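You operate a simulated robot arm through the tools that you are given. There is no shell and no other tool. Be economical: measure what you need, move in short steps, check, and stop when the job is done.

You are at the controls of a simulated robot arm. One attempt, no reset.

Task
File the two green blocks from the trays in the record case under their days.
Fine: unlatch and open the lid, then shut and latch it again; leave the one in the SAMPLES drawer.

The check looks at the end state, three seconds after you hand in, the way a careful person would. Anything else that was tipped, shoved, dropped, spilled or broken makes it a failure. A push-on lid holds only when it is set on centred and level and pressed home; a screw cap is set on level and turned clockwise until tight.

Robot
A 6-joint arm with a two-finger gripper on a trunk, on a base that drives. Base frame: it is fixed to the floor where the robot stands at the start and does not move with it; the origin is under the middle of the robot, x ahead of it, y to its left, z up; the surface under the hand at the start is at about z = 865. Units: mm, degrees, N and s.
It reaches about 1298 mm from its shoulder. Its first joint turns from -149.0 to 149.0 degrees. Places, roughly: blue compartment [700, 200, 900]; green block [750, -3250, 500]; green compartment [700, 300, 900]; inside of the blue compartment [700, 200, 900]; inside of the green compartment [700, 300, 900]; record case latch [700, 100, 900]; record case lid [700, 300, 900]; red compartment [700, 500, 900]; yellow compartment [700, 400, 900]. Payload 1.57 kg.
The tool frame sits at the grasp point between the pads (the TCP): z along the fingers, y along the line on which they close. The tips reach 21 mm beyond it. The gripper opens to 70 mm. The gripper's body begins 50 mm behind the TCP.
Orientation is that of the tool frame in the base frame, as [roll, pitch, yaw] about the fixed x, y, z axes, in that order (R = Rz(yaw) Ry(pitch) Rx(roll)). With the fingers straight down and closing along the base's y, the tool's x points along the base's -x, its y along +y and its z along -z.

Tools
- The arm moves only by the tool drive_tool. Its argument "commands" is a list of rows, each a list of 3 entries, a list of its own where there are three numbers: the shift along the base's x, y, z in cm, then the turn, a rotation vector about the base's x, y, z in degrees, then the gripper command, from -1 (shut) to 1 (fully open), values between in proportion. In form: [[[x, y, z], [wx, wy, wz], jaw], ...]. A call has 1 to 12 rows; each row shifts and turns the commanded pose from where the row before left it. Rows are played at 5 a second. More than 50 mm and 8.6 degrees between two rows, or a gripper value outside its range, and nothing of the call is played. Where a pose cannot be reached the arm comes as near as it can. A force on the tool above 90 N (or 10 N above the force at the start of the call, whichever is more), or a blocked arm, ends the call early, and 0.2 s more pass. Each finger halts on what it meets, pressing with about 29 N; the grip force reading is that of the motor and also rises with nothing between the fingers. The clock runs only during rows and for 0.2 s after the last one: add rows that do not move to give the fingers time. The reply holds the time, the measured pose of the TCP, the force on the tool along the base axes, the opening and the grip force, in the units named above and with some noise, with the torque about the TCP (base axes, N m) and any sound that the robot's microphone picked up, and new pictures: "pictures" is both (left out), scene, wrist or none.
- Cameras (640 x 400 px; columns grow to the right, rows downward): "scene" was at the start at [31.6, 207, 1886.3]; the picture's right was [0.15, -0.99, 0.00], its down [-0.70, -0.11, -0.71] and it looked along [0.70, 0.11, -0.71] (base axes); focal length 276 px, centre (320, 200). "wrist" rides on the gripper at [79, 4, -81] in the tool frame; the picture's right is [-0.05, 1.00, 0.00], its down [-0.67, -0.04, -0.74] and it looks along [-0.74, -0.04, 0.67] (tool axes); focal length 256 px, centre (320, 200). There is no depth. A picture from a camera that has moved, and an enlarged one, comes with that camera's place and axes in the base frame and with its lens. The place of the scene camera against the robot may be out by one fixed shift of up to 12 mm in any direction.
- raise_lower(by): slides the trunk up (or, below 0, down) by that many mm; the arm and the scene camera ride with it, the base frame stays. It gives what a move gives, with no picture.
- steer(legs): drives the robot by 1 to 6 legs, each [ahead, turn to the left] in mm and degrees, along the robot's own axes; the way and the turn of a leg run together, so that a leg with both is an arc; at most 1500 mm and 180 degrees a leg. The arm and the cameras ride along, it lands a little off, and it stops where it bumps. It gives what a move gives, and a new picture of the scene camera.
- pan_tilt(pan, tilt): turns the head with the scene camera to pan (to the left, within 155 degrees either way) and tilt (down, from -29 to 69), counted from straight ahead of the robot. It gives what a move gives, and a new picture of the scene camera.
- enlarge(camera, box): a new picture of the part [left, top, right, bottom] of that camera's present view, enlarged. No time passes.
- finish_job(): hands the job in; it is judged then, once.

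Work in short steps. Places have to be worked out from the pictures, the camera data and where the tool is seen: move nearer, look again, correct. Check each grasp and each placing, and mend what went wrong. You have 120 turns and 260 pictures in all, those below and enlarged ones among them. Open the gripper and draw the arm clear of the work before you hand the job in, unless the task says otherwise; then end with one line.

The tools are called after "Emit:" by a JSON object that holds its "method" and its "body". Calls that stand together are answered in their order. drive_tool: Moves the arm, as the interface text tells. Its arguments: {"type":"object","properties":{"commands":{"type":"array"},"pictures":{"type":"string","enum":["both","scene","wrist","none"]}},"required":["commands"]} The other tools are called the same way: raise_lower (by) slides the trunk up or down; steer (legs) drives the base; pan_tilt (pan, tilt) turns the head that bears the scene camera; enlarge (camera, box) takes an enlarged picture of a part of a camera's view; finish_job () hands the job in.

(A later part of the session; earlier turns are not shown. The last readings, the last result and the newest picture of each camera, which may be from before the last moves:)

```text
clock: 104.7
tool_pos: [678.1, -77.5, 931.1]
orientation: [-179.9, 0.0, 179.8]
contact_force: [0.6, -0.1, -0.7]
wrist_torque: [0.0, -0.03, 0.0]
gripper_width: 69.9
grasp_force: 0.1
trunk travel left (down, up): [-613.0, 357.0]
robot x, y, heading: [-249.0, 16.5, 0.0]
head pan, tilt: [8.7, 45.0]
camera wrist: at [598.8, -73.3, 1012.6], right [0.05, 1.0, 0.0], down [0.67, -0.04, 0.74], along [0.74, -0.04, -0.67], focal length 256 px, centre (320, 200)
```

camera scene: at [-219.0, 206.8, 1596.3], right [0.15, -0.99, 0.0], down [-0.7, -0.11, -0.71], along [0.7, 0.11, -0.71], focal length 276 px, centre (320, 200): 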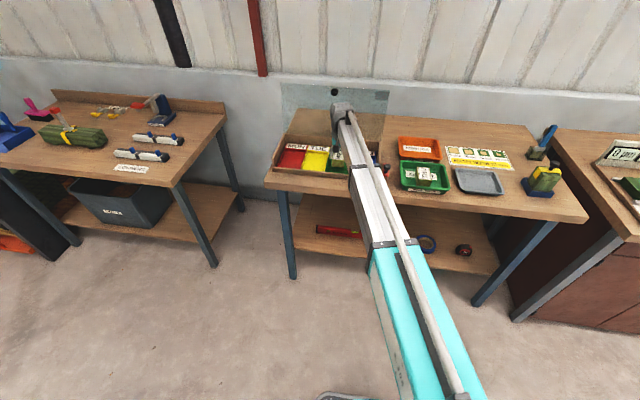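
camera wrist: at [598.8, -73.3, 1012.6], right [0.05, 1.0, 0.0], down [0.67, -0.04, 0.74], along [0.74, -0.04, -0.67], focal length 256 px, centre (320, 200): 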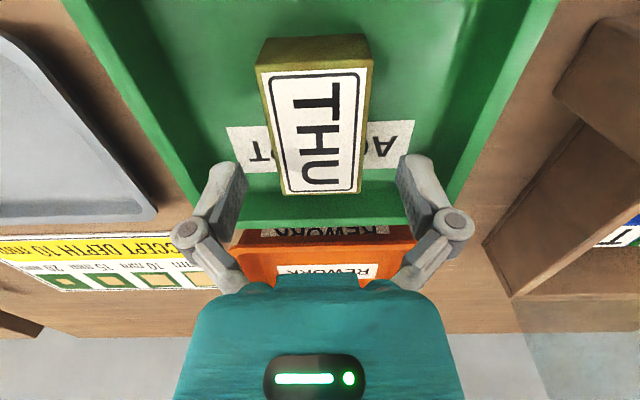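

Centred between the fingers. Down 34 mm and close, then lift 140 mm.

Emit:
{"method": "raise_lower", "body": {"by": -34}}

Emit:
{"method": "drive_tool", "body": {"commands": [[[0, 0, 0], [0, 0, 0], -1], [[0, 0, 0], [0, 0, 0], -1], [[0, 0, 0], [0, 0, 0], -1], [[0, 0, 0], [0, 0, 0], -1]], "pictures": "none"}}

Emit:
{"method": "raise_lower", "body": {"by": 150}}

Emit:
{"method": "drive_tool", "body": {"commands": [[[0, 0, 0], [0, 0, 0], -1]], "pictures": "wrist"}}

```text
clock: 105.4
tool_pos: [678.6, -77.5, 897.1]
orientation: [-179.9, 0.0, 179.9]
contact_force: [0.1, 0.3, -0.3]
wrist_torque: [-0.01, -0.01, -0.04]
gripper_width: 70.0
grasp_force: 0.1
trunk travel left (down, up): [-579.0, 391.0]
robot x, y, heading: [-248.0, 15.7, 0.1]
head pan, tilt: [8.7, 45.0]
```

```text
clock: 106.4
tool_pos: [677.1, -77.4, 897.5]
orientation: [-179.8, 0.0, 179.9]
contact_force: [0.8, -1.1, 5.0]
wrist_torque: [0.0, 0.02, -0.02]
gripper_width: 49.2
grasp_force: 28.9
trunk travel left (down, up): [-579.0, 391.0]
robot x, y, heading: [-249.4, 15.2, 0.2]
head pan, tilt: [8.7, 45.0]
```

```text
clock: 108.2
tool_pos: [677.3, -78.0, 1047.7]
orientation: [-179.9, 0.1, 179.8]
contact_force: [0.1, -0.4, -1.1]
wrist_torque: [-0.05, 0.01, 0.01]
gripper_width: 49.2
grasp_force: 28.7
trunk travel left (down, up): [-729.0, 241.0]
robot x, y, heading: [-252.8, 16.6, 0.0]
head pan, tilt: [8.7, 45.0]
```

```text
clock: 108.6
tool_pos: [678.5, -77.4, 1047.6]
orientation: [-179.9, -0.1, 179.8]
contact_force: [0.5, 1.0, -0.5]
wrist_torque: [-0.03, 0.01, -0.04]
gripper_width: 49.2
grasp_force: 29.2
trunk travel left (down, up): [-729.0, 241.0]
robot x, y, heading: [-252.1, 15.8, 0.3]
head pan, tilt: [8.7, 45.0]
camera wrist: at [598.9, -73.3, 1128.5], right [0.05, 1.0, 0.0], down [0.67, -0.04, 0.74], along [0.74, -0.04, -0.67], focal length 256 px, centre (320, 200)
```

wrist: 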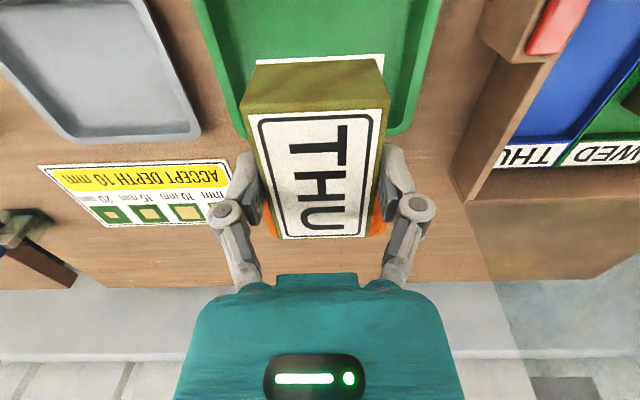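

THU is held. I carry it over the blue compartment (centre ≈ (712,162)).

Emit:
{"method": "drive_tool", "body": {"commands": [[[1.7, 4.5, 0], [0, 0, 0], -1], [[1.7, 4.5, 0], [0, 0, 0], -1], [[0, 4.8, 0], [0, 0, 0], -1], [[0, 4.8, 0], [0, 0, 0], -1], [[0, 4.8, 0], [0, 0, 0], -1], [[0, 0.6, 0], [0, 0, 0], -1], [[0, 0, 0], [0, 0, 0], -1]], "pictures": "none"}}

Emit:
{"method": "raise_lower", "body": {"by": -110}}

Emit:
{"method": "drive_tool", "body": {"commands": [[[0, 0, 0], [0, 0, 0], -1]], "pictures": "wrist"}}

```text
clock: 110.2
tool_pos: [712.1, 161.7, 1047.0]
orientation: [-179.9, 0.0, 179.9]
contact_force: [0.1, 0.4, -0.9]
wrist_torque: [0.02, -0.04, -0.01]
gripper_width: 49.2
grasp_force: 29.2
trunk travel left (down, up): [-729.0, 241.0]
robot x, y, heading: [-252.6, 18.2, 0.1]
head pan, tilt: [8.7, 45.0]
```

```text
clock: 111.6
tool_pos: [710.3, 162.4, 937.0]
orientation: [-179.9, 0.0, 179.9]
contact_force: [0.5, 0.2, -0.3]
wrist_torque: [0.0, -0.02, 0.01]
gripper_width: 49.1
grasp_force: 28.9
trunk travel left (down, up): [-619.0, 351.0]
robot x, y, heading: [-252.5, 17.5, 0.4]
head pan, tilt: [8.7, 45.0]
```

```text
clock: 112.0
tool_pos: [710.5, 162.0, 937.6]
orientation: [-179.9, 0.0, 179.9]
contact_force: [-0.7, -0.1, 0.5]
wrist_torque: [-0.01, -0.01, -0.01]
gripper_width: 49.2
grasp_force: 29.2
trunk travel left (down, up): [-619.0, 351.0]
robot x, y, heading: [-253.5, 16.4, 0.1]
head pan, tilt: [8.7, 45.0]
camera wrist: at [632.1, 166.1, 1018.5], right [0.05, 1.0, 0.0], down [0.67, -0.04, 0.74], along [0.74, -0.04, -0.67], focal length 256 px, centre (320, 200)
```

wrist: 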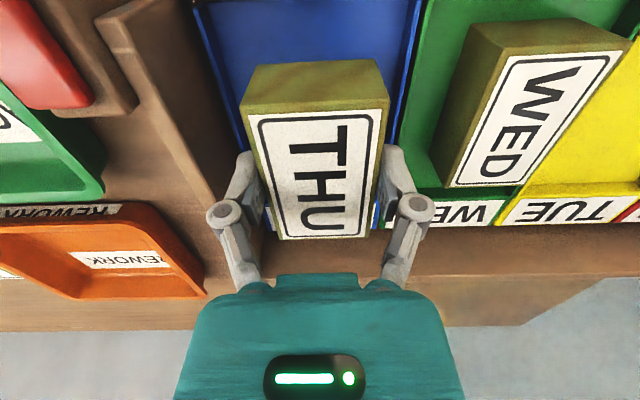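

Centred in blue. Lowering to contact.

Emit:
{"method": "raise_lower", "body": {"by": -29}}

Emit:
{"method": "raise_lower", "body": {"by": -4}}

Emit:
{"method": "raise_lower", "body": {"by": -2}}

```text
clock: 112.7
tool_pos: [711.1, 162.7, 908.7]
orientation: [-179.8, 0.0, 179.9]
contact_force: [-0.2, 0.1, -0.5]
wrist_torque: [0.0, 0.0, -0.01]
gripper_width: 49.0
grasp_force: 29.3
trunk travel left (down, up): [-590.0, 380.0]
robot x, y, heading: [-249.1, 13.2, 0.2]
head pan, tilt: [8.7, 45.0]
```

```text
clock: 113.3
tool_pos: [711.3, 162.2, 904.8]
orientation: [-179.9, 0.0, 179.8]
contact_force: [-0.1, 0.4, -1.3]
wrist_torque: [-0.07, 0.0, -0.04]
gripper_width: 49.2
grasp_force: 29.1
trunk travel left (down, up): [-586.0, 384.0]
robot x, y, heading: [-248.7, 14.9, 0.2]
head pan, tilt: [8.7, 45.0]
```

```text
clock: 113.8
tool_pos: [711.5, 162.6, 902.6]
orientation: [-179.9, 0.0, 179.8]
contact_force: [2.4, 0.1, 7.6]
wrist_torque: [0.06, 0.06, 0.0]
gripper_width: 49.2
grasp_force: 29.2
trunk travel left (down, up): [-584.0, 386.0]
robot x, y, heading: [-251.9, 12.8, 0.2]
head pan, tilt: [8.7, 45.0]
```

Touched down (8 N). Open to 61 mm and lift clear to look at both blocks and the lid.

Emit:
{"method": "drive_tool", "body": {"commands": [[[0, 0, 0], [0, 0, 0], 0.75], [[0, 0, 0], [0, 0, 0], 0.75], [[0, 0, 0], [0, 0, 0], 0.75]], "pictures": "none"}}

Emit:
{"method": "raise_lower", "body": {"by": 290}}

Emit:
{"method": "drive_tool", "body": {"commands": [[[0, 0, 0], [0, 0, 0], 1], [[0, 0, 0], [0, 0, 0], 1]], "pictures": "both"}}

Emit:
{"method": "enlarge", "body": {"camera": "scene", "box": [265, 110, 425, 230]}}

```text
clock: 114.6
tool_pos: [712.5, 162.0, 902.6]
orientation: [-179.9, 0.0, 179.9]
contact_force: [0.0, 0.0, 0.2]
wrist_torque: [0.01, -0.01, 0.01]
gripper_width: 61.2
grasp_force: 0.1
trunk travel left (down, up): [-584.0, 386.0]
robot x, y, heading: [-249.4, 18.2, 0.4]
head pan, tilt: [8.7, 45.0]
```

```text
clock: 117.5
tool_pos: [712.2, 163.0, 1191.9]
orientation: [-179.9, 0.0, 179.9]
contact_force: [-0.9, 0.2, -1.0]
wrist_torque: [-0.01, 0.0, 0.0]
gripper_width: 61.4
grasp_force: 0.1
trunk travel left (down, up): [-874.0, 96.0]
robot x, y, heading: [-253.6, 15.7, 0.1]
head pan, tilt: [8.7, 45.0]
```

```text
clock: 118.1
tool_pos: [711.5, 162.4, 1192.4]
orientation: [-179.9, 0.0, 180.0]
contact_force: [-0.9, 0.0, -0.5]
wrist_torque: [-0.03, 0.02, -0.04]
gripper_width: 70.0
grasp_force: 0.2
trunk travel left (down, up): [-874.0, 96.0]
robot x, y, heading: [-251.0, 13.4, 0.0]
head pan, tilt: [8.7, 45.0]
camera scene: at [-219.1, 206.8, 1861.3], right [0.15, -0.99, 0.0], down [-0.7, -0.11, -0.71], along [0.7, 0.11, -0.71], focal length 276 px, centre (320, 200)
camera wrist: at [632.1, 166.1, 1273.5], right [0.05, 1.0, 0.0], down [0.67, -0.04, 0.74], along [0.74, -0.04, -0.67], focal length 256 px, centre (320, 200)
```

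scene: 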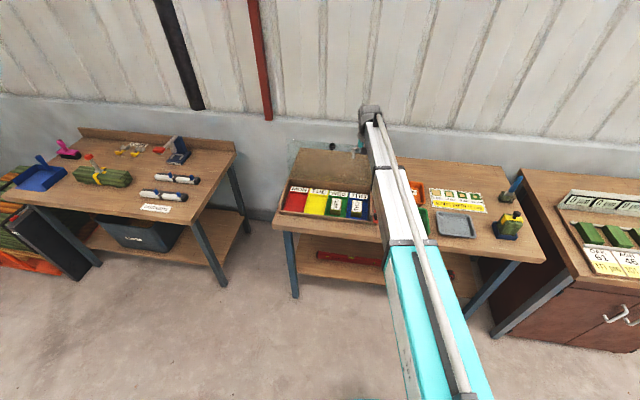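
wrist: 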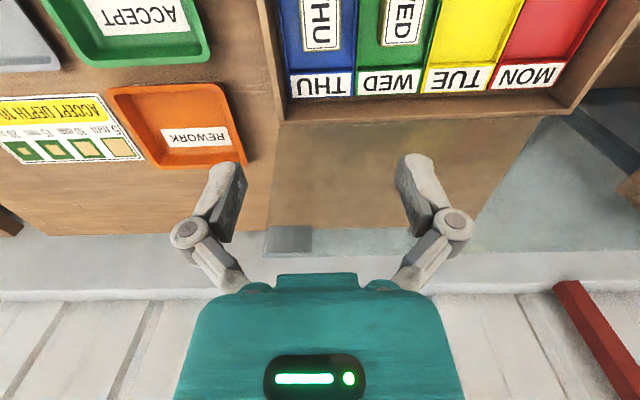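

```text
3.33 times, centred on (345, 170) of scene
camera zoom: at [-219.1, 206.8, 1861.3], right [0.15, -0.99, 0.0], down [-0.7, -0.11, -0.71], along [0.7, 0.11, -0.71], focal length 922 px, centre (237, 300)
```

zoom: 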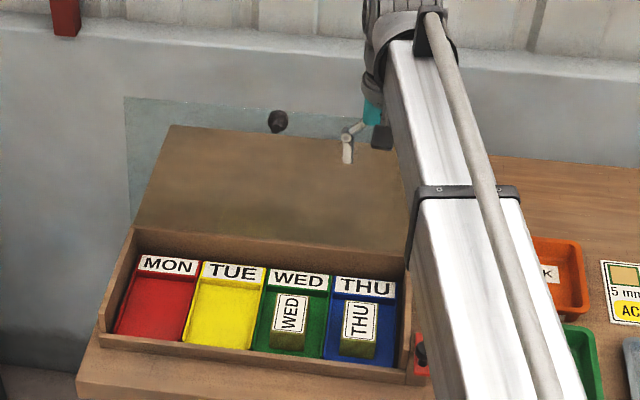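

Both blocks are filed properly. To close the lid gently I plan to straddle its top edge with the fingers turned 90°, front finger inside supporting it. First I locate the lid edge.

Emit:
{"method": "enlarge", "body": {"camera": "wrist", "box": [240, 180, 420, 300]}}

Emit:
{"method": "drive_tool", "body": {"commands": [[[0, 4, 0], [0, 0, 8.2], 1], [[0, 4, 0], [0, 0, 8.2], 1], [[0, 0, 0], [0, 0, 8.2], 1], [[0, 0, 0], [0, 0, 8.2], 1], [[0, 0, 0], [0, 0, 8.2], 1], [[0, 0, 0], [0, 0, 8.2], 1], [[0, 0, 0], [0, 0, 8.2], 1], [[0, 0, 0], [0, 0, 8.2], 1], [[0, 0, 0], [0, 0, 8.2], 1], [[0, 0, 0], [0, 0, 8.2], 1], [[0, 0, 0], [0, 0, 8], 1], [[0, 0, 0], [0, 0, 0], 1]], "pictures": "both"}}

```text
3.33 times, centred on (330, 240) of wrist
camera zoom: at [632.1, 166.1, 1273.5], right [0.05, 1.0, 0.0], down [0.67, -0.04, 0.74], along [0.74, -0.04, -0.67], focal length 853 px, centre (287, 67)
```

zoom: 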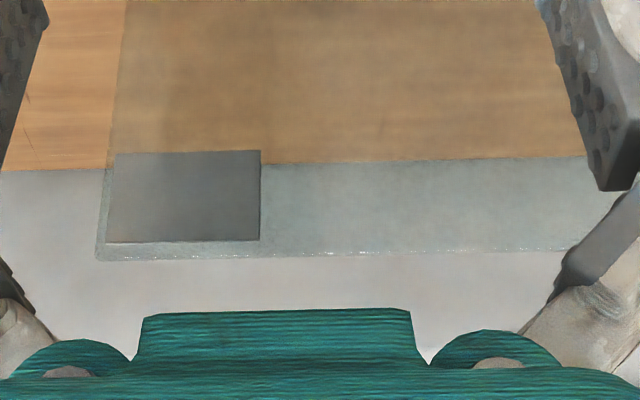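

```text
clock: 120.7
tool_pos: [712.2, 242.4, 1192.1]
orientation: [-179.9, 0.0, -90.0]
contact_force: [0.1, 0.3, -0.4]
wrist_torque: [-0.03, -0.02, 0.04]
gripper_width: 70.0
grasp_force: 0.0
trunk travel left (down, up): [-874.0, 96.0]
robot x, y, heading: [-248.2, 13.9, 0.2]
head pan, tilt: [8.7, 45.0]
camera scene: at [-219.0, 206.8, 1861.3], right [0.15, -0.99, 0.0], down [-0.7, -0.11, -0.71], along [0.7, 0.11, -0.71], focal length 276 px, centre (320, 200)
camera wrist: at [707.3, 162.2, 1273.5], right [-1.0, 0.05, 0.0], down [0.03, 0.67, 0.74], along [0.04, 0.74, -0.67], focal length 256 px, centre (320, 200)
```

scene: 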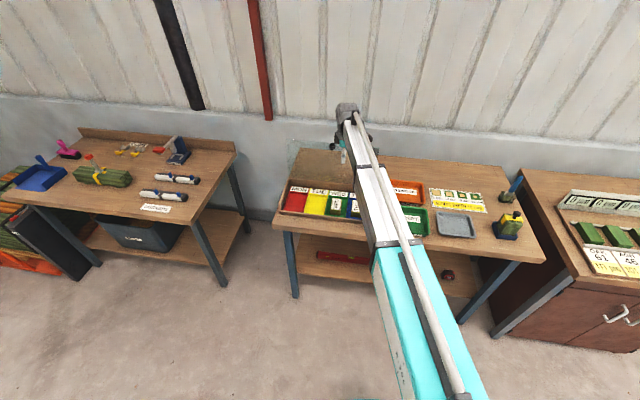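
wrist: 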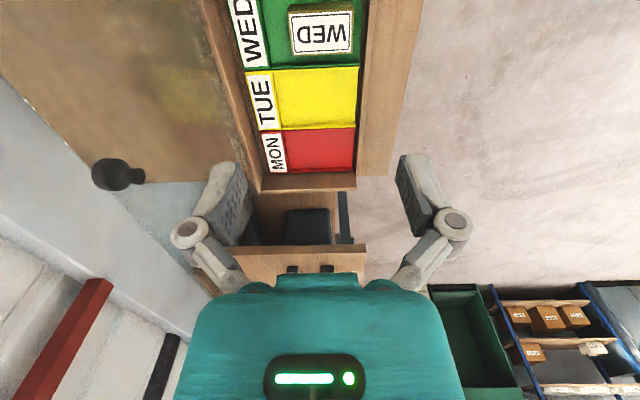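

Lid edge estimated at about (884, z 1133), leaning back ~11°. I move above the edge at y≈242 with the fingers open along x.

Emit:
{"method": "drive_tool", "body": {"commands": [[[4.2, 0, 0], [0, 0, 0], 1], [[4.2, 0, 0], [0, 0, 0], 1], [[4.2, 0, 0], [0, 0, 0], 1], [[4.2, 0, 0], [0, 0, 0], 1], [[0, 0, 0], [0, 0, 0], 1]], "pictures": "wrist"}}

Emit:
{"method": "enlarge", "body": {"camera": "wrist", "box": [160, 50, 480, 250]}}

```text
clock: 121.9
tool_pos: [878.7, 241.0, 1192.5]
orientation: [-179.9, 0.1, -90.1]
contact_force: [0.4, -0.2, 1.1]
wrist_torque: [0.03, -0.01, -0.03]
gripper_width: 69.7
grasp_force: 0.1
trunk travel left (down, up): [-874.0, 96.0]
robot x, y, heading: [-248.5, 15.0, 0.1]
head pan, tilt: [8.7, 45.0]
camera wrist: at [873.1, 160.9, 1273.8], right [-1.0, 0.05, 0.0], down [0.03, 0.67, 0.74], along [0.04, 0.74, -0.67], focal length 256 px, centre (320, 200)
```

wrist: 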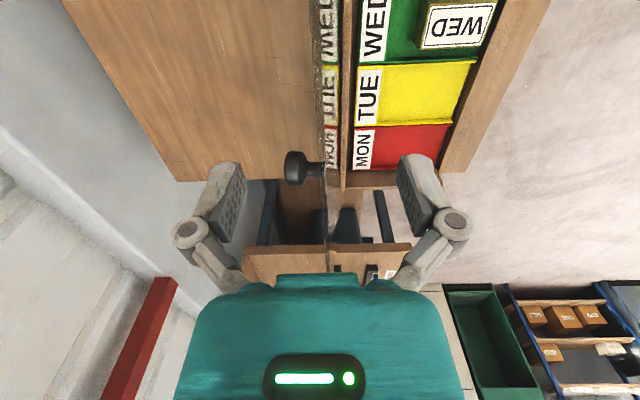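

```text
2.00 times, centred on (320, 150) of wrist
camera zoom: at [873.1, 160.9, 1273.8], right [-1.0, 0.05, 0.0], down [0.03, 0.67, 0.74], along [0.04, 0.74, -0.67], focal length 512 px, centre (320, 300)
```

zoom: 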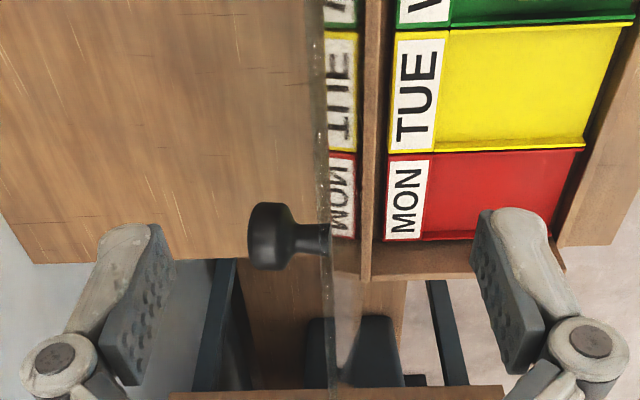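

The edge sits centred between the fingers (x≈877). I lower 58 mm and narrow the gap to about 30 mm.

Emit:
{"method": "raise_lower", "body": {"by": -58}}

Emit:
{"method": "drive_tool", "body": {"commands": [[[0, 0, 0], [0, 0, 0], 0.3], [[0, 0, 0], [0, 0, 0], -0.15], [[0, 0, 0], [0, 0, 0], -0.15], [[0, 0, 0], [0, 0, 0], -0.15]], "pictures": "wrist"}}

Emit:
{"method": "enlarge", "body": {"camera": "wrist", "box": [160, 50, 480, 250]}}

```text
clock: 122.9
tool_pos: [877.4, 240.3, 1134.7]
orientation: [-180.0, 0.0, -90.2]
contact_force: [0.8, -1.1, 0.8]
wrist_torque: [0.01, -0.01, 0.0]
gripper_width: 70.3
grasp_force: 0.0
trunk travel left (down, up): [-816.0, 154.0]
robot x, y, heading: [-250.3, 15.2, 0.1]
head pan, tilt: [8.7, 45.0]
```

```text
clock: 123.9
tool_pos: [877.5, 239.3, 1134.0]
orientation: [-179.9, 0.0, -90.1]
contact_force: [0.4, -1.2, 0.2]
wrist_torque: [0.06, 0.0, 0.02]
gripper_width: 30.0
grasp_force: 0.1
trunk travel left (down, up): [-816.0, 154.0]
robot x, y, heading: [-249.1, 13.3, 0.0]
head pan, tilt: [8.7, 45.0]
camera wrist: at [873.5, 160.9, 1215.4], right [-1.0, 0.05, 0.0], down [0.04, 0.67, 0.74], along [0.04, 0.74, -0.67], focal length 256 px, centre (320, 200)
```

wrist: 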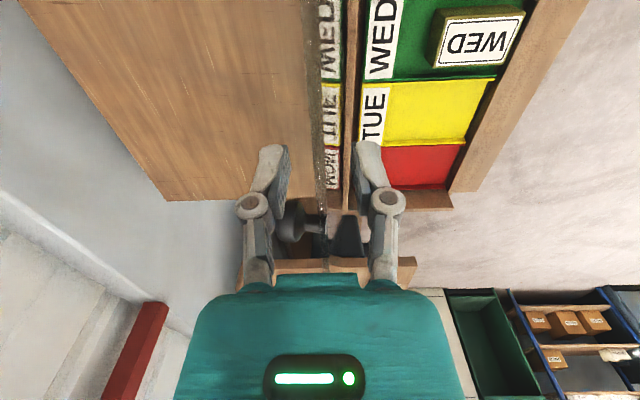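

```text
2.00 times, centred on (320, 150) of wrist
camera zoom: at [873.5, 160.9, 1215.4], right [-1.0, 0.05, 0.0], down [0.04, 0.67, 0.74], along [0.04, 0.74, -0.67], focal length 512 px, centre (320, 300)
```

zoom: 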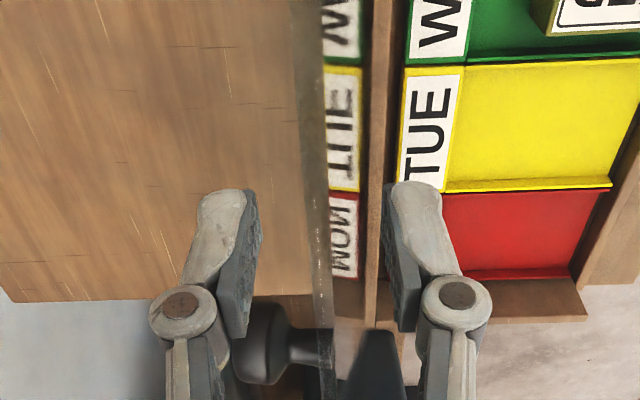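

The glass edge is between the fingers. I narrow the gap to ~16 mm and pull the lid forward over the balance point.

Emit:
{"method": "drive_tool", "body": {"commands": [[[0, 0, 0], [0, 0, 0], -0.54], [[0, 0, 0], [0, 0, 0], -0.54], [[-0.8, 0, 0], [0, 0, 0], -0.54], [[-0.8, 0, 0], [0, 0, 0], -0.54], [[-0.8, 0, 0], [0, 0, 0], -0.54], [[0, 0, 0], [0, 0, 0], -0.54]], "pictures": "wrist"}}

Emit:
{"method": "enlarge", "body": {"camera": "wrist", "box": [160, 50, 480, 250]}}

```text
clock: 125.3
tool_pos: [853.7, 241.1, 1134.0]
orientation: [-179.9, 0.1, -90.1]
contact_force: [-0.7, -0.3, -0.1]
wrist_torque: [-0.01, -0.07, 0.01]
gripper_width: 16.3
grasp_force: 0.0
trunk travel left (down, up): [-816.0, 154.0]
robot x, y, heading: [-251.5, 14.9, 0.1]
head pan, tilt: [8.7, 45.0]
camera wrist: at [849.6, 160.8, 1215.4], right [-1.0, 0.05, 0.0], down [0.04, 0.67, 0.74], along [0.04, 0.74, -0.67], focal length 256 px, centre (320, 200)
```

wrist: 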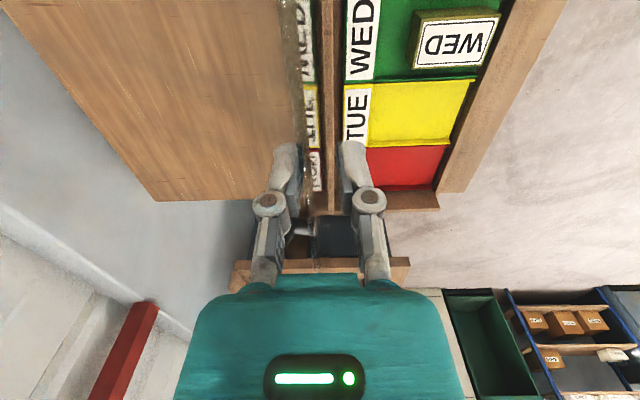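

```text
2.00 times, centred on (320, 150) of wrist
camera zoom: at [849.6, 160.8, 1215.4], right [-1.0, 0.05, 0.0], down [0.04, 0.67, 0.74], along [0.04, 0.74, -0.67], focal length 512 px, centre (320, 300)
```

zoom: 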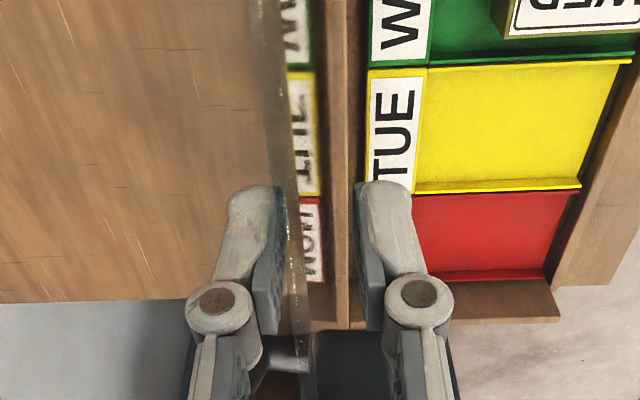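

The rear finger now carries the lid forward. I continue −x in small steps past vertical.

Emit:
{"method": "drive_tool", "body": {"commands": [[[-0.8, 0, 0], [0, 0, 0], -0.54], [[-0.8, 0, 0], [0, 0, 0], -0.54], [[-0.8, 0, 0], [0, 0, 0], -0.54], [[0, 0, 0], [0, 0, 0], -0.54]], "pictures": "none"}}

Emit:
{"method": "drive_tool", "body": {"commands": [[[-0.8, 0, 0], [0, 0, 0], -0.54], [[-0.8, 0, 0], [0, 0, 0], -0.54], [[-0.8, 0, 0], [0, 0, 0], -0.54], [[0, 0, 0], [0, 0, 0], -0.54]], "pictures": "both"}}

Emit:
{"method": "enlarge", "body": {"camera": "wrist", "box": [160, 50, 480, 250]}}

```text
clock: 126.3
tool_pos: [829.2, 240.8, 1134.2]
orientation: [-179.9, 0.1, -90.0]
contact_force: [0.0, 0.6, -0.5]
wrist_torque: [0.01, 0.01, -0.01]
gripper_width: 15.9
grasp_force: 0.1
trunk travel left (down, up): [-816.0, 154.0]
robot x, y, heading: [-250.3, 16.3, 0.1]
head pan, tilt: [8.7, 45.0]
```

```text
clock: 127.3
tool_pos: [804.7, 240.7, 1134.1]
orientation: [-179.9, 0.0, -90.2]
contact_force: [0.1, -0.1, 0.1]
wrist_torque: [0.02, 0.01, 0.03]
gripper_width: 15.9
grasp_force: 0.0
trunk travel left (down, up): [-816.0, 154.0]
robot x, y, heading: [-252.6, 13.1, 0.3]
head pan, tilt: [8.7, 45.0]
camera scene: at [-218.9, 206.8, 1803.3], right [0.15, -0.99, 0.0], down [-0.7, -0.11, -0.71], along [0.7, 0.11, -0.71], focal length 276 px, centre (320, 200)
camera wrist: at [801.0, 160.8, 1215.4], right [-1.0, 0.05, 0.0], down [0.04, 0.67, 0.74], along [0.04, 0.74, -0.67], focal length 256 px, centre (320, 200)
```

scene: 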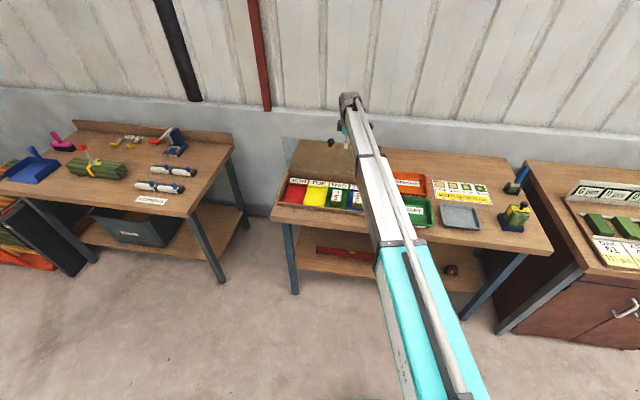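
wrist: 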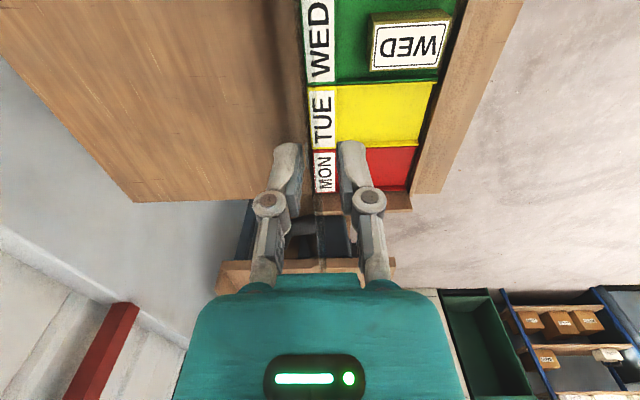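

```text
2.00 times, centred on (320, 150) of wrist
camera zoom: at [801.0, 160.8, 1215.4], right [-1.0, 0.05, 0.0], down [0.04, 0.67, 0.74], along [0.04, 0.74, -0.67], focal length 512 px, centre (320, 300)
```

zoom: 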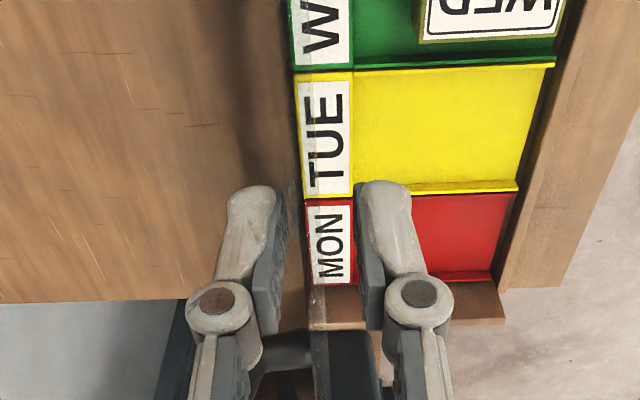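

Lid is at about 78°, resting between the fingers. I continue forward and lower the hand so the edge stays on the front finger.

Emit:
{"method": "drive_tool", "body": {"commands": [[[-0.8, 0, 0], [0, 0, 0], -0.54], [[-0.8, 0, 0], [0, 0, 0], -0.54], [[-0.8, 0, 0], [0, 0, 0], -0.54], [[-0.8, 0, 0], [0, 0, 0], -0.54], [[0, 0, 0], [0, 0, 0], -0.54]], "pictures": "none"}}

Emit:
{"method": "raise_lower", "body": {"by": -15}}

Emit:
{"method": "drive_tool", "body": {"commands": [[[0, 0, 0], [0, 0, 0], -0.54]], "pictures": "wrist"}}

Emit:
{"method": "enlarge", "body": {"camera": "wrist", "box": [160, 50, 480, 250]}}

```text
clock: 128.5
tool_pos: [773.5, 241.5, 1133.7]
orientation: [-180.0, 0.1, -90.2]
contact_force: [-0.6, -0.7, -1.2]
wrist_torque: [0.0, 0.02, -0.01]
gripper_width: 16.5
grasp_force: 0.3
trunk travel left (down, up): [-816.0, 154.0]
robot x, y, heading: [-251.4, 14.4, 0.1]
head pan, tilt: [8.7, 45.0]
```

```text
clock: 129.1
tool_pos: [774.3, 240.1, 1118.7]
orientation: [-179.9, 0.0, -90.1]
contact_force: [-0.1, 0.3, 0.2]
wrist_torque: [0.01, -0.01, 0.01]
gripper_width: 16.5
grasp_force: 0.4
trunk travel left (down, up): [-801.0, 169.0]
robot x, y, heading: [-247.2, 13.5, 0.1]
head pan, tilt: [8.7, 45.0]
```

```text
clock: 129.5
tool_pos: [774.2, 240.2, 1119.2]
orientation: [-180.0, 0.0, -90.1]
contact_force: [0.1, -0.8, -0.4]
wrist_torque: [0.0, 0.0, -0.01]
gripper_width: 16.5
grasp_force: 0.2
trunk travel left (down, up): [-801.0, 169.0]
robot x, y, heading: [-249.0, 13.9, -0.2]
head pan, tilt: [8.7, 45.0]
camera wrist: at [769.3, 160.6, 1200.6], right [-1.0, 0.05, 0.0], down [0.04, 0.67, 0.74], along [0.04, 0.74, -0.67], focal length 256 px, centre (320, 200)
```

wrist: 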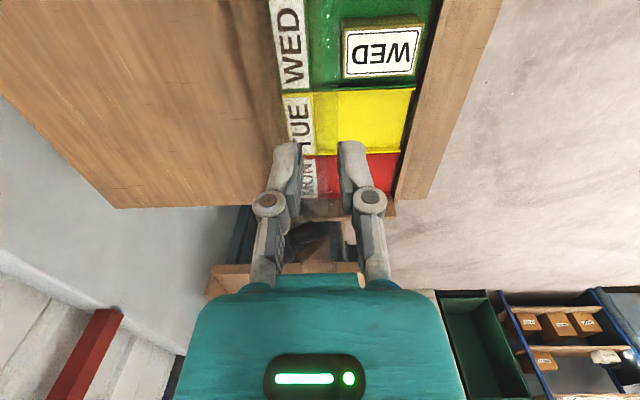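

```text
2.00 times, centred on (320, 150) of wrist
camera zoom: at [769.3, 160.6, 1200.6], right [-1.0, 0.05, 0.0], down [0.04, 0.67, 0.74], along [0.04, 0.74, -0.67], focal length 512 px, centre (320, 300)
```

zoom: 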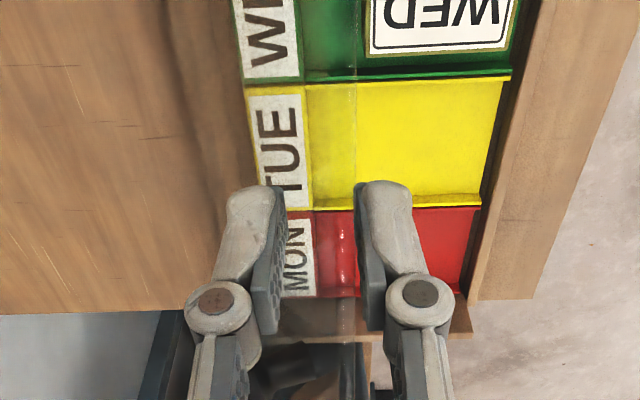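

The edge rests on the front finger as planned. I open the jaws wider while shifting +x so the front finger stays in place.

Emit:
{"method": "drive_tool", "body": {"commands": [[[0.8, 0, 0], [0, 0, 0], -0.08], [[0.8, 0, 0], [0, 0, 0], 0.38], [[0.8, 0, 0], [0, 0, 0], 0.8], [[0, 0, 0], [0, 0, 0], 0.8], [[0, 0, 0], [0, 0, 0], 0.8]], "pictures": "wrist"}}

Emit:
{"method": "enlarge", "body": {"camera": "wrist", "box": [160, 50, 480, 250]}}

```text
clock: 130.7
tool_pos: [798.1, 240.4, 1118.4]
orientation: [-180.0, -0.1, -90.1]
contact_force: [-0.5, -0.5, -0.1]
wrist_torque: [0.0, 0.0, 0.0]
gripper_width: 63.5
grasp_force: 0.0
trunk travel left (down, up): [-801.0, 169.0]
robot x, y, heading: [-250.9, 15.0, 0.2]
head pan, tilt: [8.7, 45.0]
camera wrist: at [793.5, 160.3, 1200.5], right [-1.0, 0.05, 0.0], down [0.04, 0.67, 0.74], along [0.04, 0.74, -0.67], focal length 256 px, centre (320, 200)
```

wrist: 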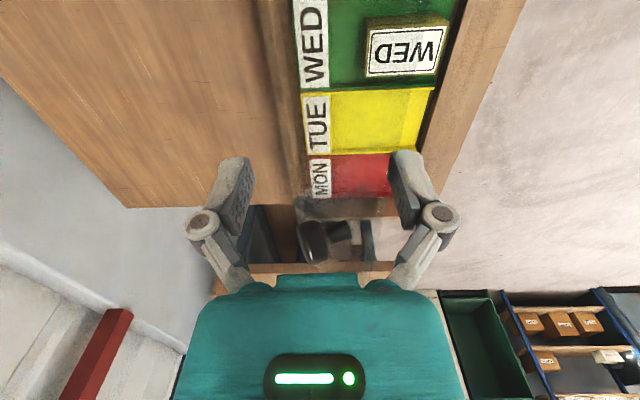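

```text
2.00 times, centred on (320, 150) of wrist
camera zoom: at [793.5, 160.3, 1200.5], right [-1.0, 0.05, 0.0], down [0.04, 0.67, 0.74], along [0.04, 0.74, -0.67], focal length 512 px, centre (320, 300)
```

zoom: 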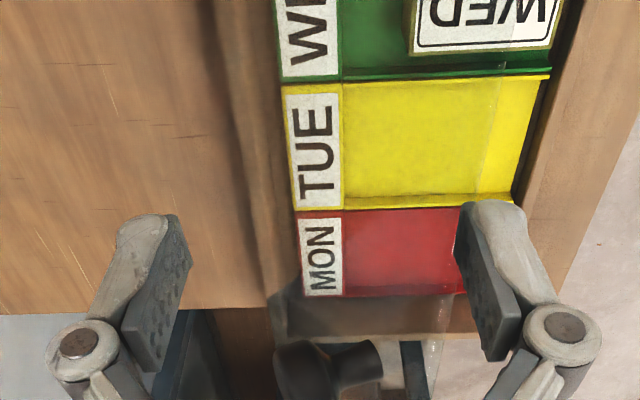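

The edge (≈(775,1140)) leans on the front finger. Now I step down: −x moves with trunk lowering between them.

Emit:
{"method": "drive_tool", "body": {"commands": [[[-0.8, 0, 0], [0, 0, 0], 0.8], [[-0.8, 0, 0], [0, 0, 0], 0.8], [[-0.9, 0, 0], [0, 0, 0], 0.8], [[0, 0, 0], [0, 0, 0], 0.8]], "pictures": "none"}}

Emit:
{"method": "raise_lower", "body": {"by": -10}}

Emit:
{"method": "drive_tool", "body": {"commands": [[[-0.8, 0, 0], [0, 0, 0], 0.8], [[-0.8, 0, 0], [0, 0, 0], 0.8], [[0, 0, 0], [0, 0, 0], 0.8]], "pictures": "wrist"}}

Emit:
{"method": "enlarge", "body": {"camera": "wrist", "box": [160, 50, 480, 250]}}

```text
clock: 131.7
tool_pos: [773.7, 239.2, 1119.3]
orientation: [-180.0, 0.0, -90.2]
contact_force: [-0.7, -0.4, 0.5]
wrist_torque: [-0.03, -0.04, 0.0]
gripper_width: 62.8
grasp_force: 0.1
trunk travel left (down, up): [-801.0, 169.0]
robot x, y, heading: [-250.2, 14.3, 0.0]
head pan, tilt: [8.7, 45.0]
```

```text
clock: 132.3
tool_pos: [773.4, 239.2, 1110.2]
orientation: [-179.8, 0.0, -90.0]
contact_force: [0.0, -0.7, -0.3]
wrist_torque: [0.02, 0.0, -0.03]
gripper_width: 62.8
grasp_force: 0.2
trunk travel left (down, up): [-791.0, 179.0]
robot x, y, heading: [-250.8, 15.6, 0.2]
head pan, tilt: [8.7, 45.0]
```

```text
clock: 133.1
tool_pos: [757.8, 239.7, 1108.2]
orientation: [-179.9, 0.0, -90.2]
contact_force: [-0.2, 0.0, -0.3]
wrist_torque: [0.03, 0.0, -0.03]
gripper_width: 63.1
grasp_force: 0.0
trunk travel left (down, up): [-791.0, 179.0]
robot x, y, heading: [-252.2, 11.9, -0.2]
head pan, tilt: [8.7, 45.0]
camera wrist: at [752.5, 160.3, 1190.5], right [-1.0, 0.05, 0.0], down [0.04, 0.67, 0.74], along [0.04, 0.74, -0.67], focal length 256 px, centre (320, 200)
```

wrist: 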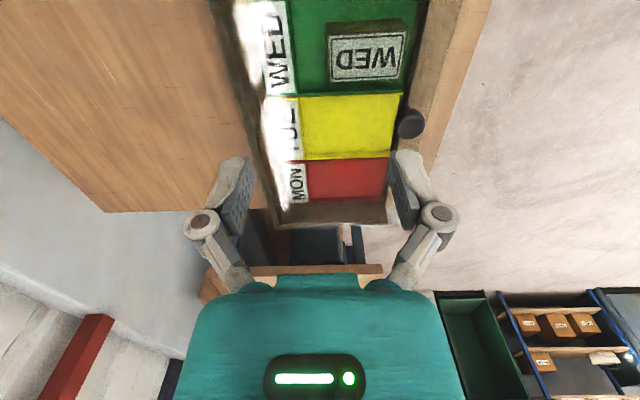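

```text
2.00 times, centred on (320, 150) of wrist
camera zoom: at [752.5, 160.3, 1190.5], right [-1.0, 0.05, 0.0], down [0.04, 0.67, 0.74], along [0.04, 0.74, -0.67], focal length 512 px, centre (320, 300)
```

zoom: 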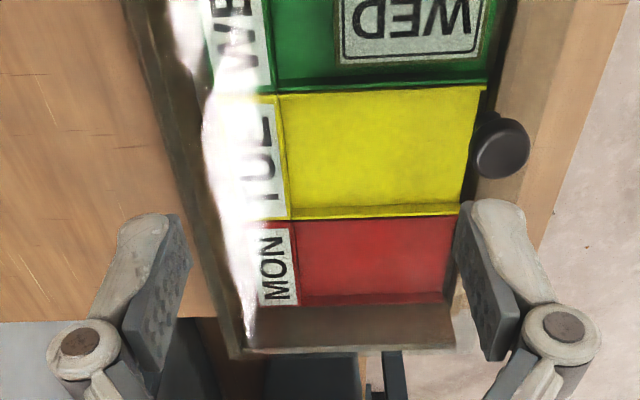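

The knob is now at (666,311,~955): the lid has come down. I raise and look for its state.

Emit:
{"method": "raise_lower", "body": {"by": 60}}

Emit:
{"method": "drive_tool", "body": {"commands": [[[-4, 0, 0], [0, 0, -8], 1], [[-4, 0, 0], [0, 0, -8], 1], [[-4, 0, 0], [0, 0, -8], 1], [[-4, 0, 0], [0, 0, -8.2], 1], [[0, 0, 0], [0, 0, -8.2], 1], [[0, 0, 0], [0, 0, -8.2], 1], [[0, 0, 0], [0, 0, -8.2], 1], [[0, 0, 0], [0, 0, -8.2], 1], [[0, 0, 0], [0, 0, -8.2], 1], [[0, 0, 0], [0, 0, -8.2], 1], [[0, 0, 0], [0, 0, -8.2], 1], [[0, 0, 0], [0, 0, 0], 1]], "pictures": "both"}}

Emit:
{"method": "enlarge", "body": {"camera": "wrist", "box": [200, 0, 520, 200]}}

Emit:
{"method": "enlarge", "body": {"camera": "scene", "box": [265, 110, 425, 230]}}

```text
clock: 134.1
tool_pos: [756.9, 240.0, 1169.8]
orientation: [-179.9, -0.1, -90.2]
contact_force: [0.4, -0.4, 0.3]
wrist_torque: [0.05, 0.02, 0.01]
gripper_width: 63.1
grasp_force: 0.1
trunk travel left (down, up): [-851.0, 119.0]
robot x, y, heading: [-248.6, 13.3, -0.0]
head pan, tilt: [8.7, 45.0]
```

```text
clock: 136.7
tool_pos: [596.5, 240.3, 1168.6]
orientation: [-179.9, 0.0, -179.7]
contact_force: [-0.2, 0.1, -0.5]
wrist_torque: [0.06, -0.03, 0.0]
gripper_width: 70.0
grasp_force: 0.1
trunk travel left (down, up): [-851.0, 119.0]
robot x, y, heading: [-249.8, 11.8, 0.1]
head pan, tilt: [8.7, 45.0]
camera scene: at [-219.1, 206.8, 1838.3], right [0.15, -0.99, 0.0], down [-0.7, -0.11, -0.71], along [0.7, 0.11, -0.71], focal length 276 px, centre (320, 200)
camera wrist: at [517.6, 243.5, 1250.6], right [0.05, 1.0, 0.0], down [0.67, -0.03, 0.74], along [0.74, -0.04, -0.67], focal length 256 px, centre (320, 200)
```

scene: 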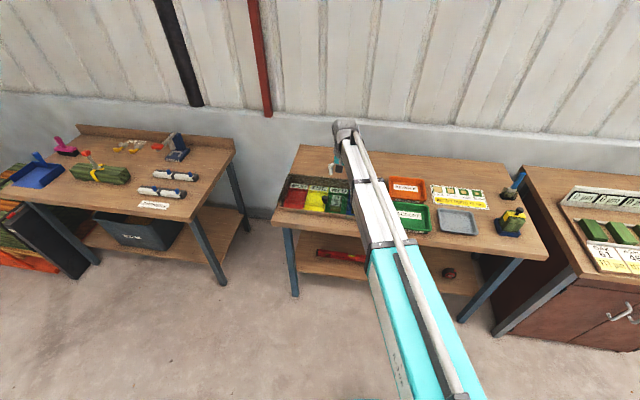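
wrist: 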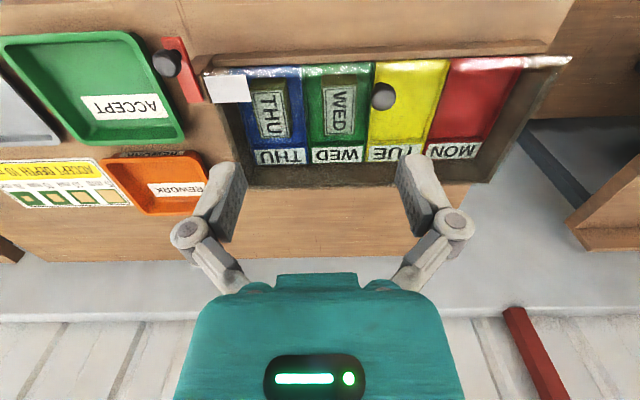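

```text
2.00 times, centred on (360, 100) of wrist
camera zoom: at [517.6, 243.5, 1250.6], right [0.05, 1.0, 0.0], down [0.67, -0.03, 0.74], along [0.74, -0.04, -0.67], focal length 512 px, centre (240, 400)
```

zoom: 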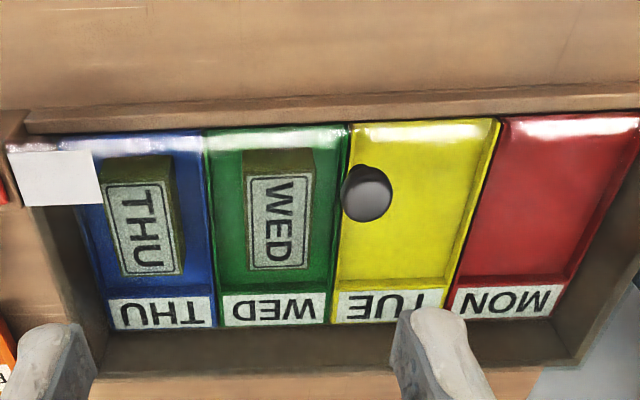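

```text
3.33 times, centred on (345, 170) of scene
camera zoom: at [-219.1, 206.8, 1838.3], right [0.15, -0.99, 0.0], down [-0.7, -0.11, -0.71], along [0.7, 0.11, -0.71], focal length 922 px, centre (237, 300)
```

zoom: 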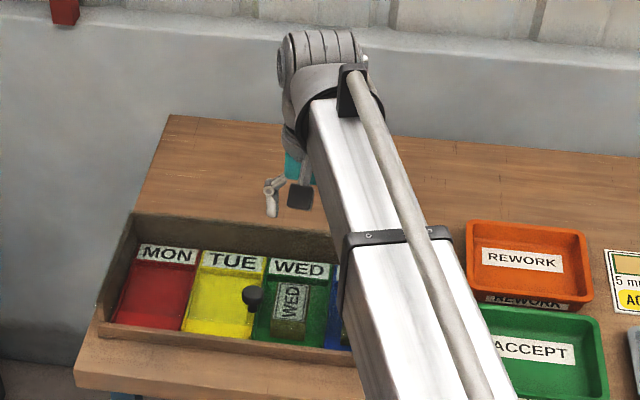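

The lid is down in its closed place with both blocks inside and flat. Now the latch: I go above its knob at about (614,77).

Emit:
{"method": "drive_tool", "body": {"commands": [[[0.4, -4, 0], [0, 0, 0], 1], [[0.4, -4, 0], [0, 0, 0], 1], [[0.4, -4, 0], [0, 0, 0], 1], [[0.5, -4.3, 0], [0, 0, 0], 1], [[0, 0, 0], [0, 0, 0], 1]], "pictures": "none"}}

Emit:
{"method": "raise_lower", "body": {"by": -150}}

Emit:
{"method": "drive_tool", "body": {"commands": [[[0, 0, 0], [0, 0, 0], 1]], "pictures": "wrist"}}

```text
clock: 137.9
tool_pos: [614.2, 77.2, 1168.7]
orientation: [-179.9, 0.1, -179.8]
contact_force: [0.3, -0.1, -0.5]
wrist_torque: [0.0, -0.02, -0.02]
gripper_width: 70.1
grasp_force: 0.1
trunk travel left (down, up): [-851.0, 119.0]
robot x, y, heading: [-247.8, 11.5, 0.0]
head pan, tilt: [8.7, 45.0]
```

```text
clock: 139.7
tool_pos: [614.1, 77.0, 1019.7]
orientation: [180.0, 0.0, -179.7]
contact_force: [0.0, 0.6, 0.2]
wrist_torque: [0.02, -0.01, 0.01]
gripper_width: 70.3
grasp_force: 0.1
trunk travel left (down, up): [-701.0, 269.0]
robot x, y, heading: [-249.8, 12.6, 0.0]
head pan, tilt: [8.7, 45.0]
```

```text
clock: 140.1
tool_pos: [614.7, 76.4, 1019.7]
orientation: [-179.9, 0.0, -179.7]
contact_force: [0.1, -0.7, 0.5]
wrist_torque: [-0.02, 0.0, -0.01]
gripper_width: 70.2
grasp_force: 0.0
trunk travel left (down, up): [-701.0, 269.0]
robot x, y, heading: [-247.2, 14.1, -0.0]
head pan, tilt: [8.7, 45.0]
camera wrist: at [535.3, 80.1, 1100.6], right [0.05, 1.0, 0.0], down [0.67, -0.03, 0.74], along [0.74, -0.04, -0.67], focal length 256 px, centre (320, 200)
```

wrist: 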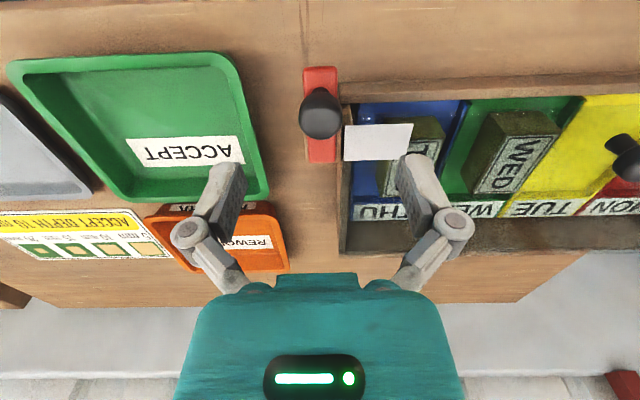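

Knob between the fingers. Descend 50 mm, grip, and begin the reverse arc.

Emit:
{"method": "raise_lower", "body": {"by": -50}}

Emit:
{"method": "drive_tool", "body": {"commands": [[[0, 0, 0], [0, 0, 0], -1], [[0, 0, 0], [0, 0, 0], -1], [[0, 0, 0], [0, 0, 0], -1], [[0, 0, 0], [0, 0, 0], -1], [[0, 0.6, 0], [0, 0, 0], -1], [[0.1, 0.6, 0], [0, 0, 0], -1], [[0.2, 0.6, 0], [0, 0, 0], -1], [[0.3, 0.6, 0], [0, 0, 0], -1], [[0.4, 0.5, 0], [0, 0, 0], -1], [[0, 0, 0], [0, 0, 0], -1]], "pictures": "wrist"}}

```text
clock: 141.0
tool_pos: [615.4, 77.2, 969.5]
orientation: [-179.9, 0.1, -179.7]
contact_force: [0.4, -0.3, -0.1]
wrist_torque: [0.04, 0.03, -0.02]
gripper_width: 69.9
grasp_force: 0.1
trunk travel left (down, up): [-651.0, 319.0]
robot x, y, heading: [-248.0, 18.6, 0.1]
head pan, tilt: [8.7, 45.0]
```

```text
clock: 143.2
tool_pos: [624.7, 106.3, 969.4]
orientation: [-180.0, 0.0, -179.7]
contact_force: [-1.2, -4.4, -0.2]
wrist_torque: [-0.01, 0.23, -0.16]
gripper_width: 24.9
grasp_force: 31.6
trunk travel left (down, up): [-651.0, 319.0]
robot x, y, heading: [-250.5, 16.0, 0.0]
head pan, tilt: [8.7, 45.0]
camera wrist: at [545.5, 108.7, 1050.7], right [0.05, 1.0, 0.0], down [0.67, -0.03, 0.74], along [0.74, -0.04, -0.67], focal length 256 px, centre (320, 200)
```

wrist: 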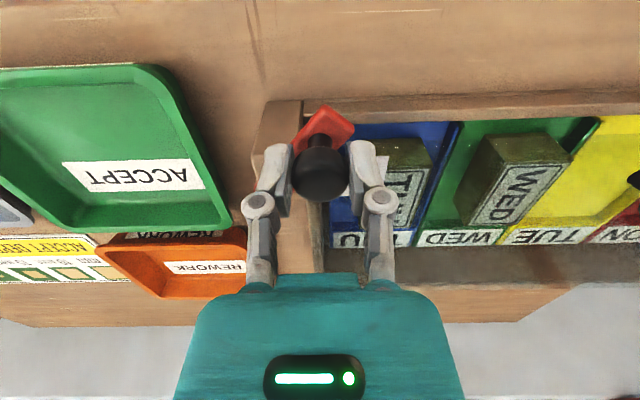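

Swinging smoothly. I finish the arc to (659,121) and press slightly to the stop.

Emit:
{"method": "drive_tool", "body": {"commands": [[[0.5, 0.45, 0], [0, 0, 0], -1], [[0.55, 0.4, 0], [0, 0, 0], -1], [[0.6, 0.3, 0], [0, 0, 0], -1], [[0.6, 0.25, 0], [0, 0, 0], -1], [[0.6, 0.1, 0], [0, 0, 0], -1], [[0.6, 0, 0], [0, 0, 0], -1], [[0.3, 0, 0], [0, 0, 0], -1], [[0, 0, 0], [0, 0, 0], -1]], "pictures": "wrist"}}

Emit:
{"method": "enlarge", "body": {"camera": "wrist", "box": [200, 80, 440, 230]}}

```text
clock: 145.0
tool_pos: [661.4, 120.9, 969.2]
orientation: [180.0, -0.1, -179.7]
contact_force: [-6.0, -2.7, -1.6]
wrist_torque: [-0.01, 0.52, -0.27]
gripper_width: 24.7
grasp_force: 32.1
trunk travel left (down, up): [-651.0, 319.0]
robot x, y, heading: [-250.7, 11.2, 0.2]
head pan, tilt: [8.7, 45.0]
camera wrist: at [582.5, 124.0, 1050.9], right [0.05, 1.0, 0.0], down [0.67, -0.03, 0.74], along [0.74, -0.04, -0.67], focal length 256 px, centre (320, 200)
```

wrist: 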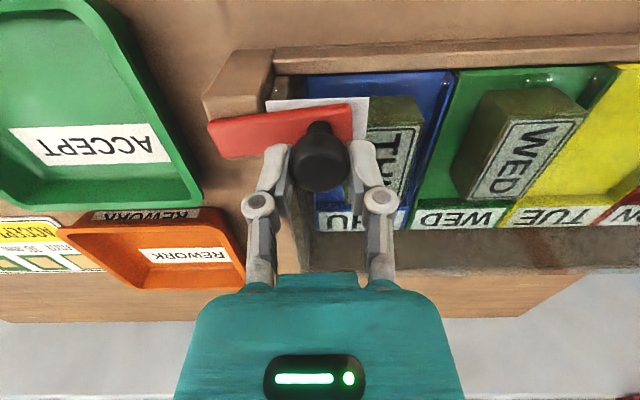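

```text
2.67 times, centred on (320, 155) of wrist
camera zoom: at [582.5, 124.0, 1050.9], right [0.05, 1.0, 0.0], down [0.67, -0.03, 0.74], along [0.74, -0.04, -0.67], focal length 683 px, centre (320, 320)
```

zoom: 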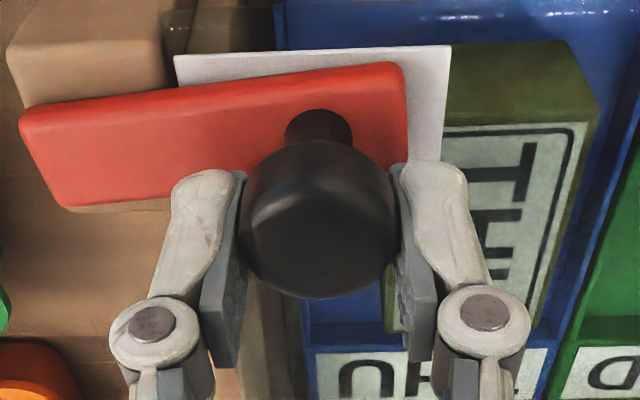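

The bar still lacks about 6° of its original position. I push on +x to its stop.

Emit:
{"method": "drive_tool", "body": {"commands": [[[0.3, 0, 0], [0, 0, 0], -1], [[0.3, 0, 0], [0, 0, 0], -1], [[0.3, 0, 0], [0, 0, 0], -1], [[0, 0, 0], [0, 0, 0], -1]], "pictures": "wrist"}}

Emit:
{"method": "enlarge", "body": {"camera": "wrist", "box": [200, 80, 440, 230]}}

```text
clock: 146.0
tool_pos: [669.1, 120.2, 969.9]
orientation: [-179.9, 0.0, -179.7]
contact_force: [-14.6, -1.2, -3.6]
wrist_torque: [0.02, 0.17, 0.0]
gripper_width: 24.3
grasp_force: 32.5
trunk travel left (down, up): [-651.0, 319.0]
robot x, y, heading: [-251.8, 19.3, 0.2]
head pan, tilt: [8.7, 45.0]
camera wrist: at [591.0, 124.3, 1051.4], right [0.05, 1.0, 0.0], down [0.67, -0.03, 0.75], along [0.74, -0.04, -0.67], focal length 256 px, centre (320, 200)
```

wrist: 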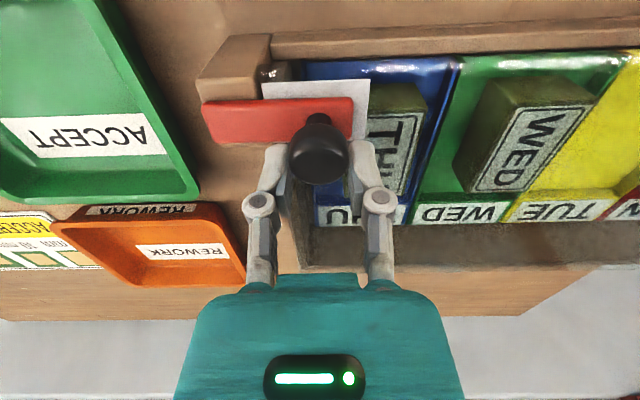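

```text
2.67 times, centred on (320, 155) of wrist
camera zoom: at [591.0, 124.3, 1051.4], right [0.05, 1.0, 0.0], down [0.67, -0.03, 0.75], along [0.74, -0.04, -0.67], focal length 683 px, centre (320, 320)
```

zoom: 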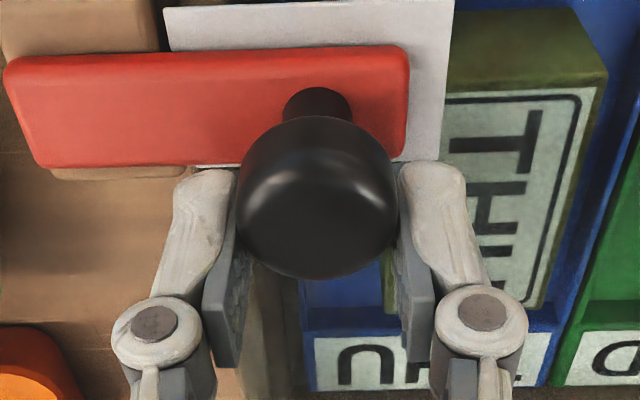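

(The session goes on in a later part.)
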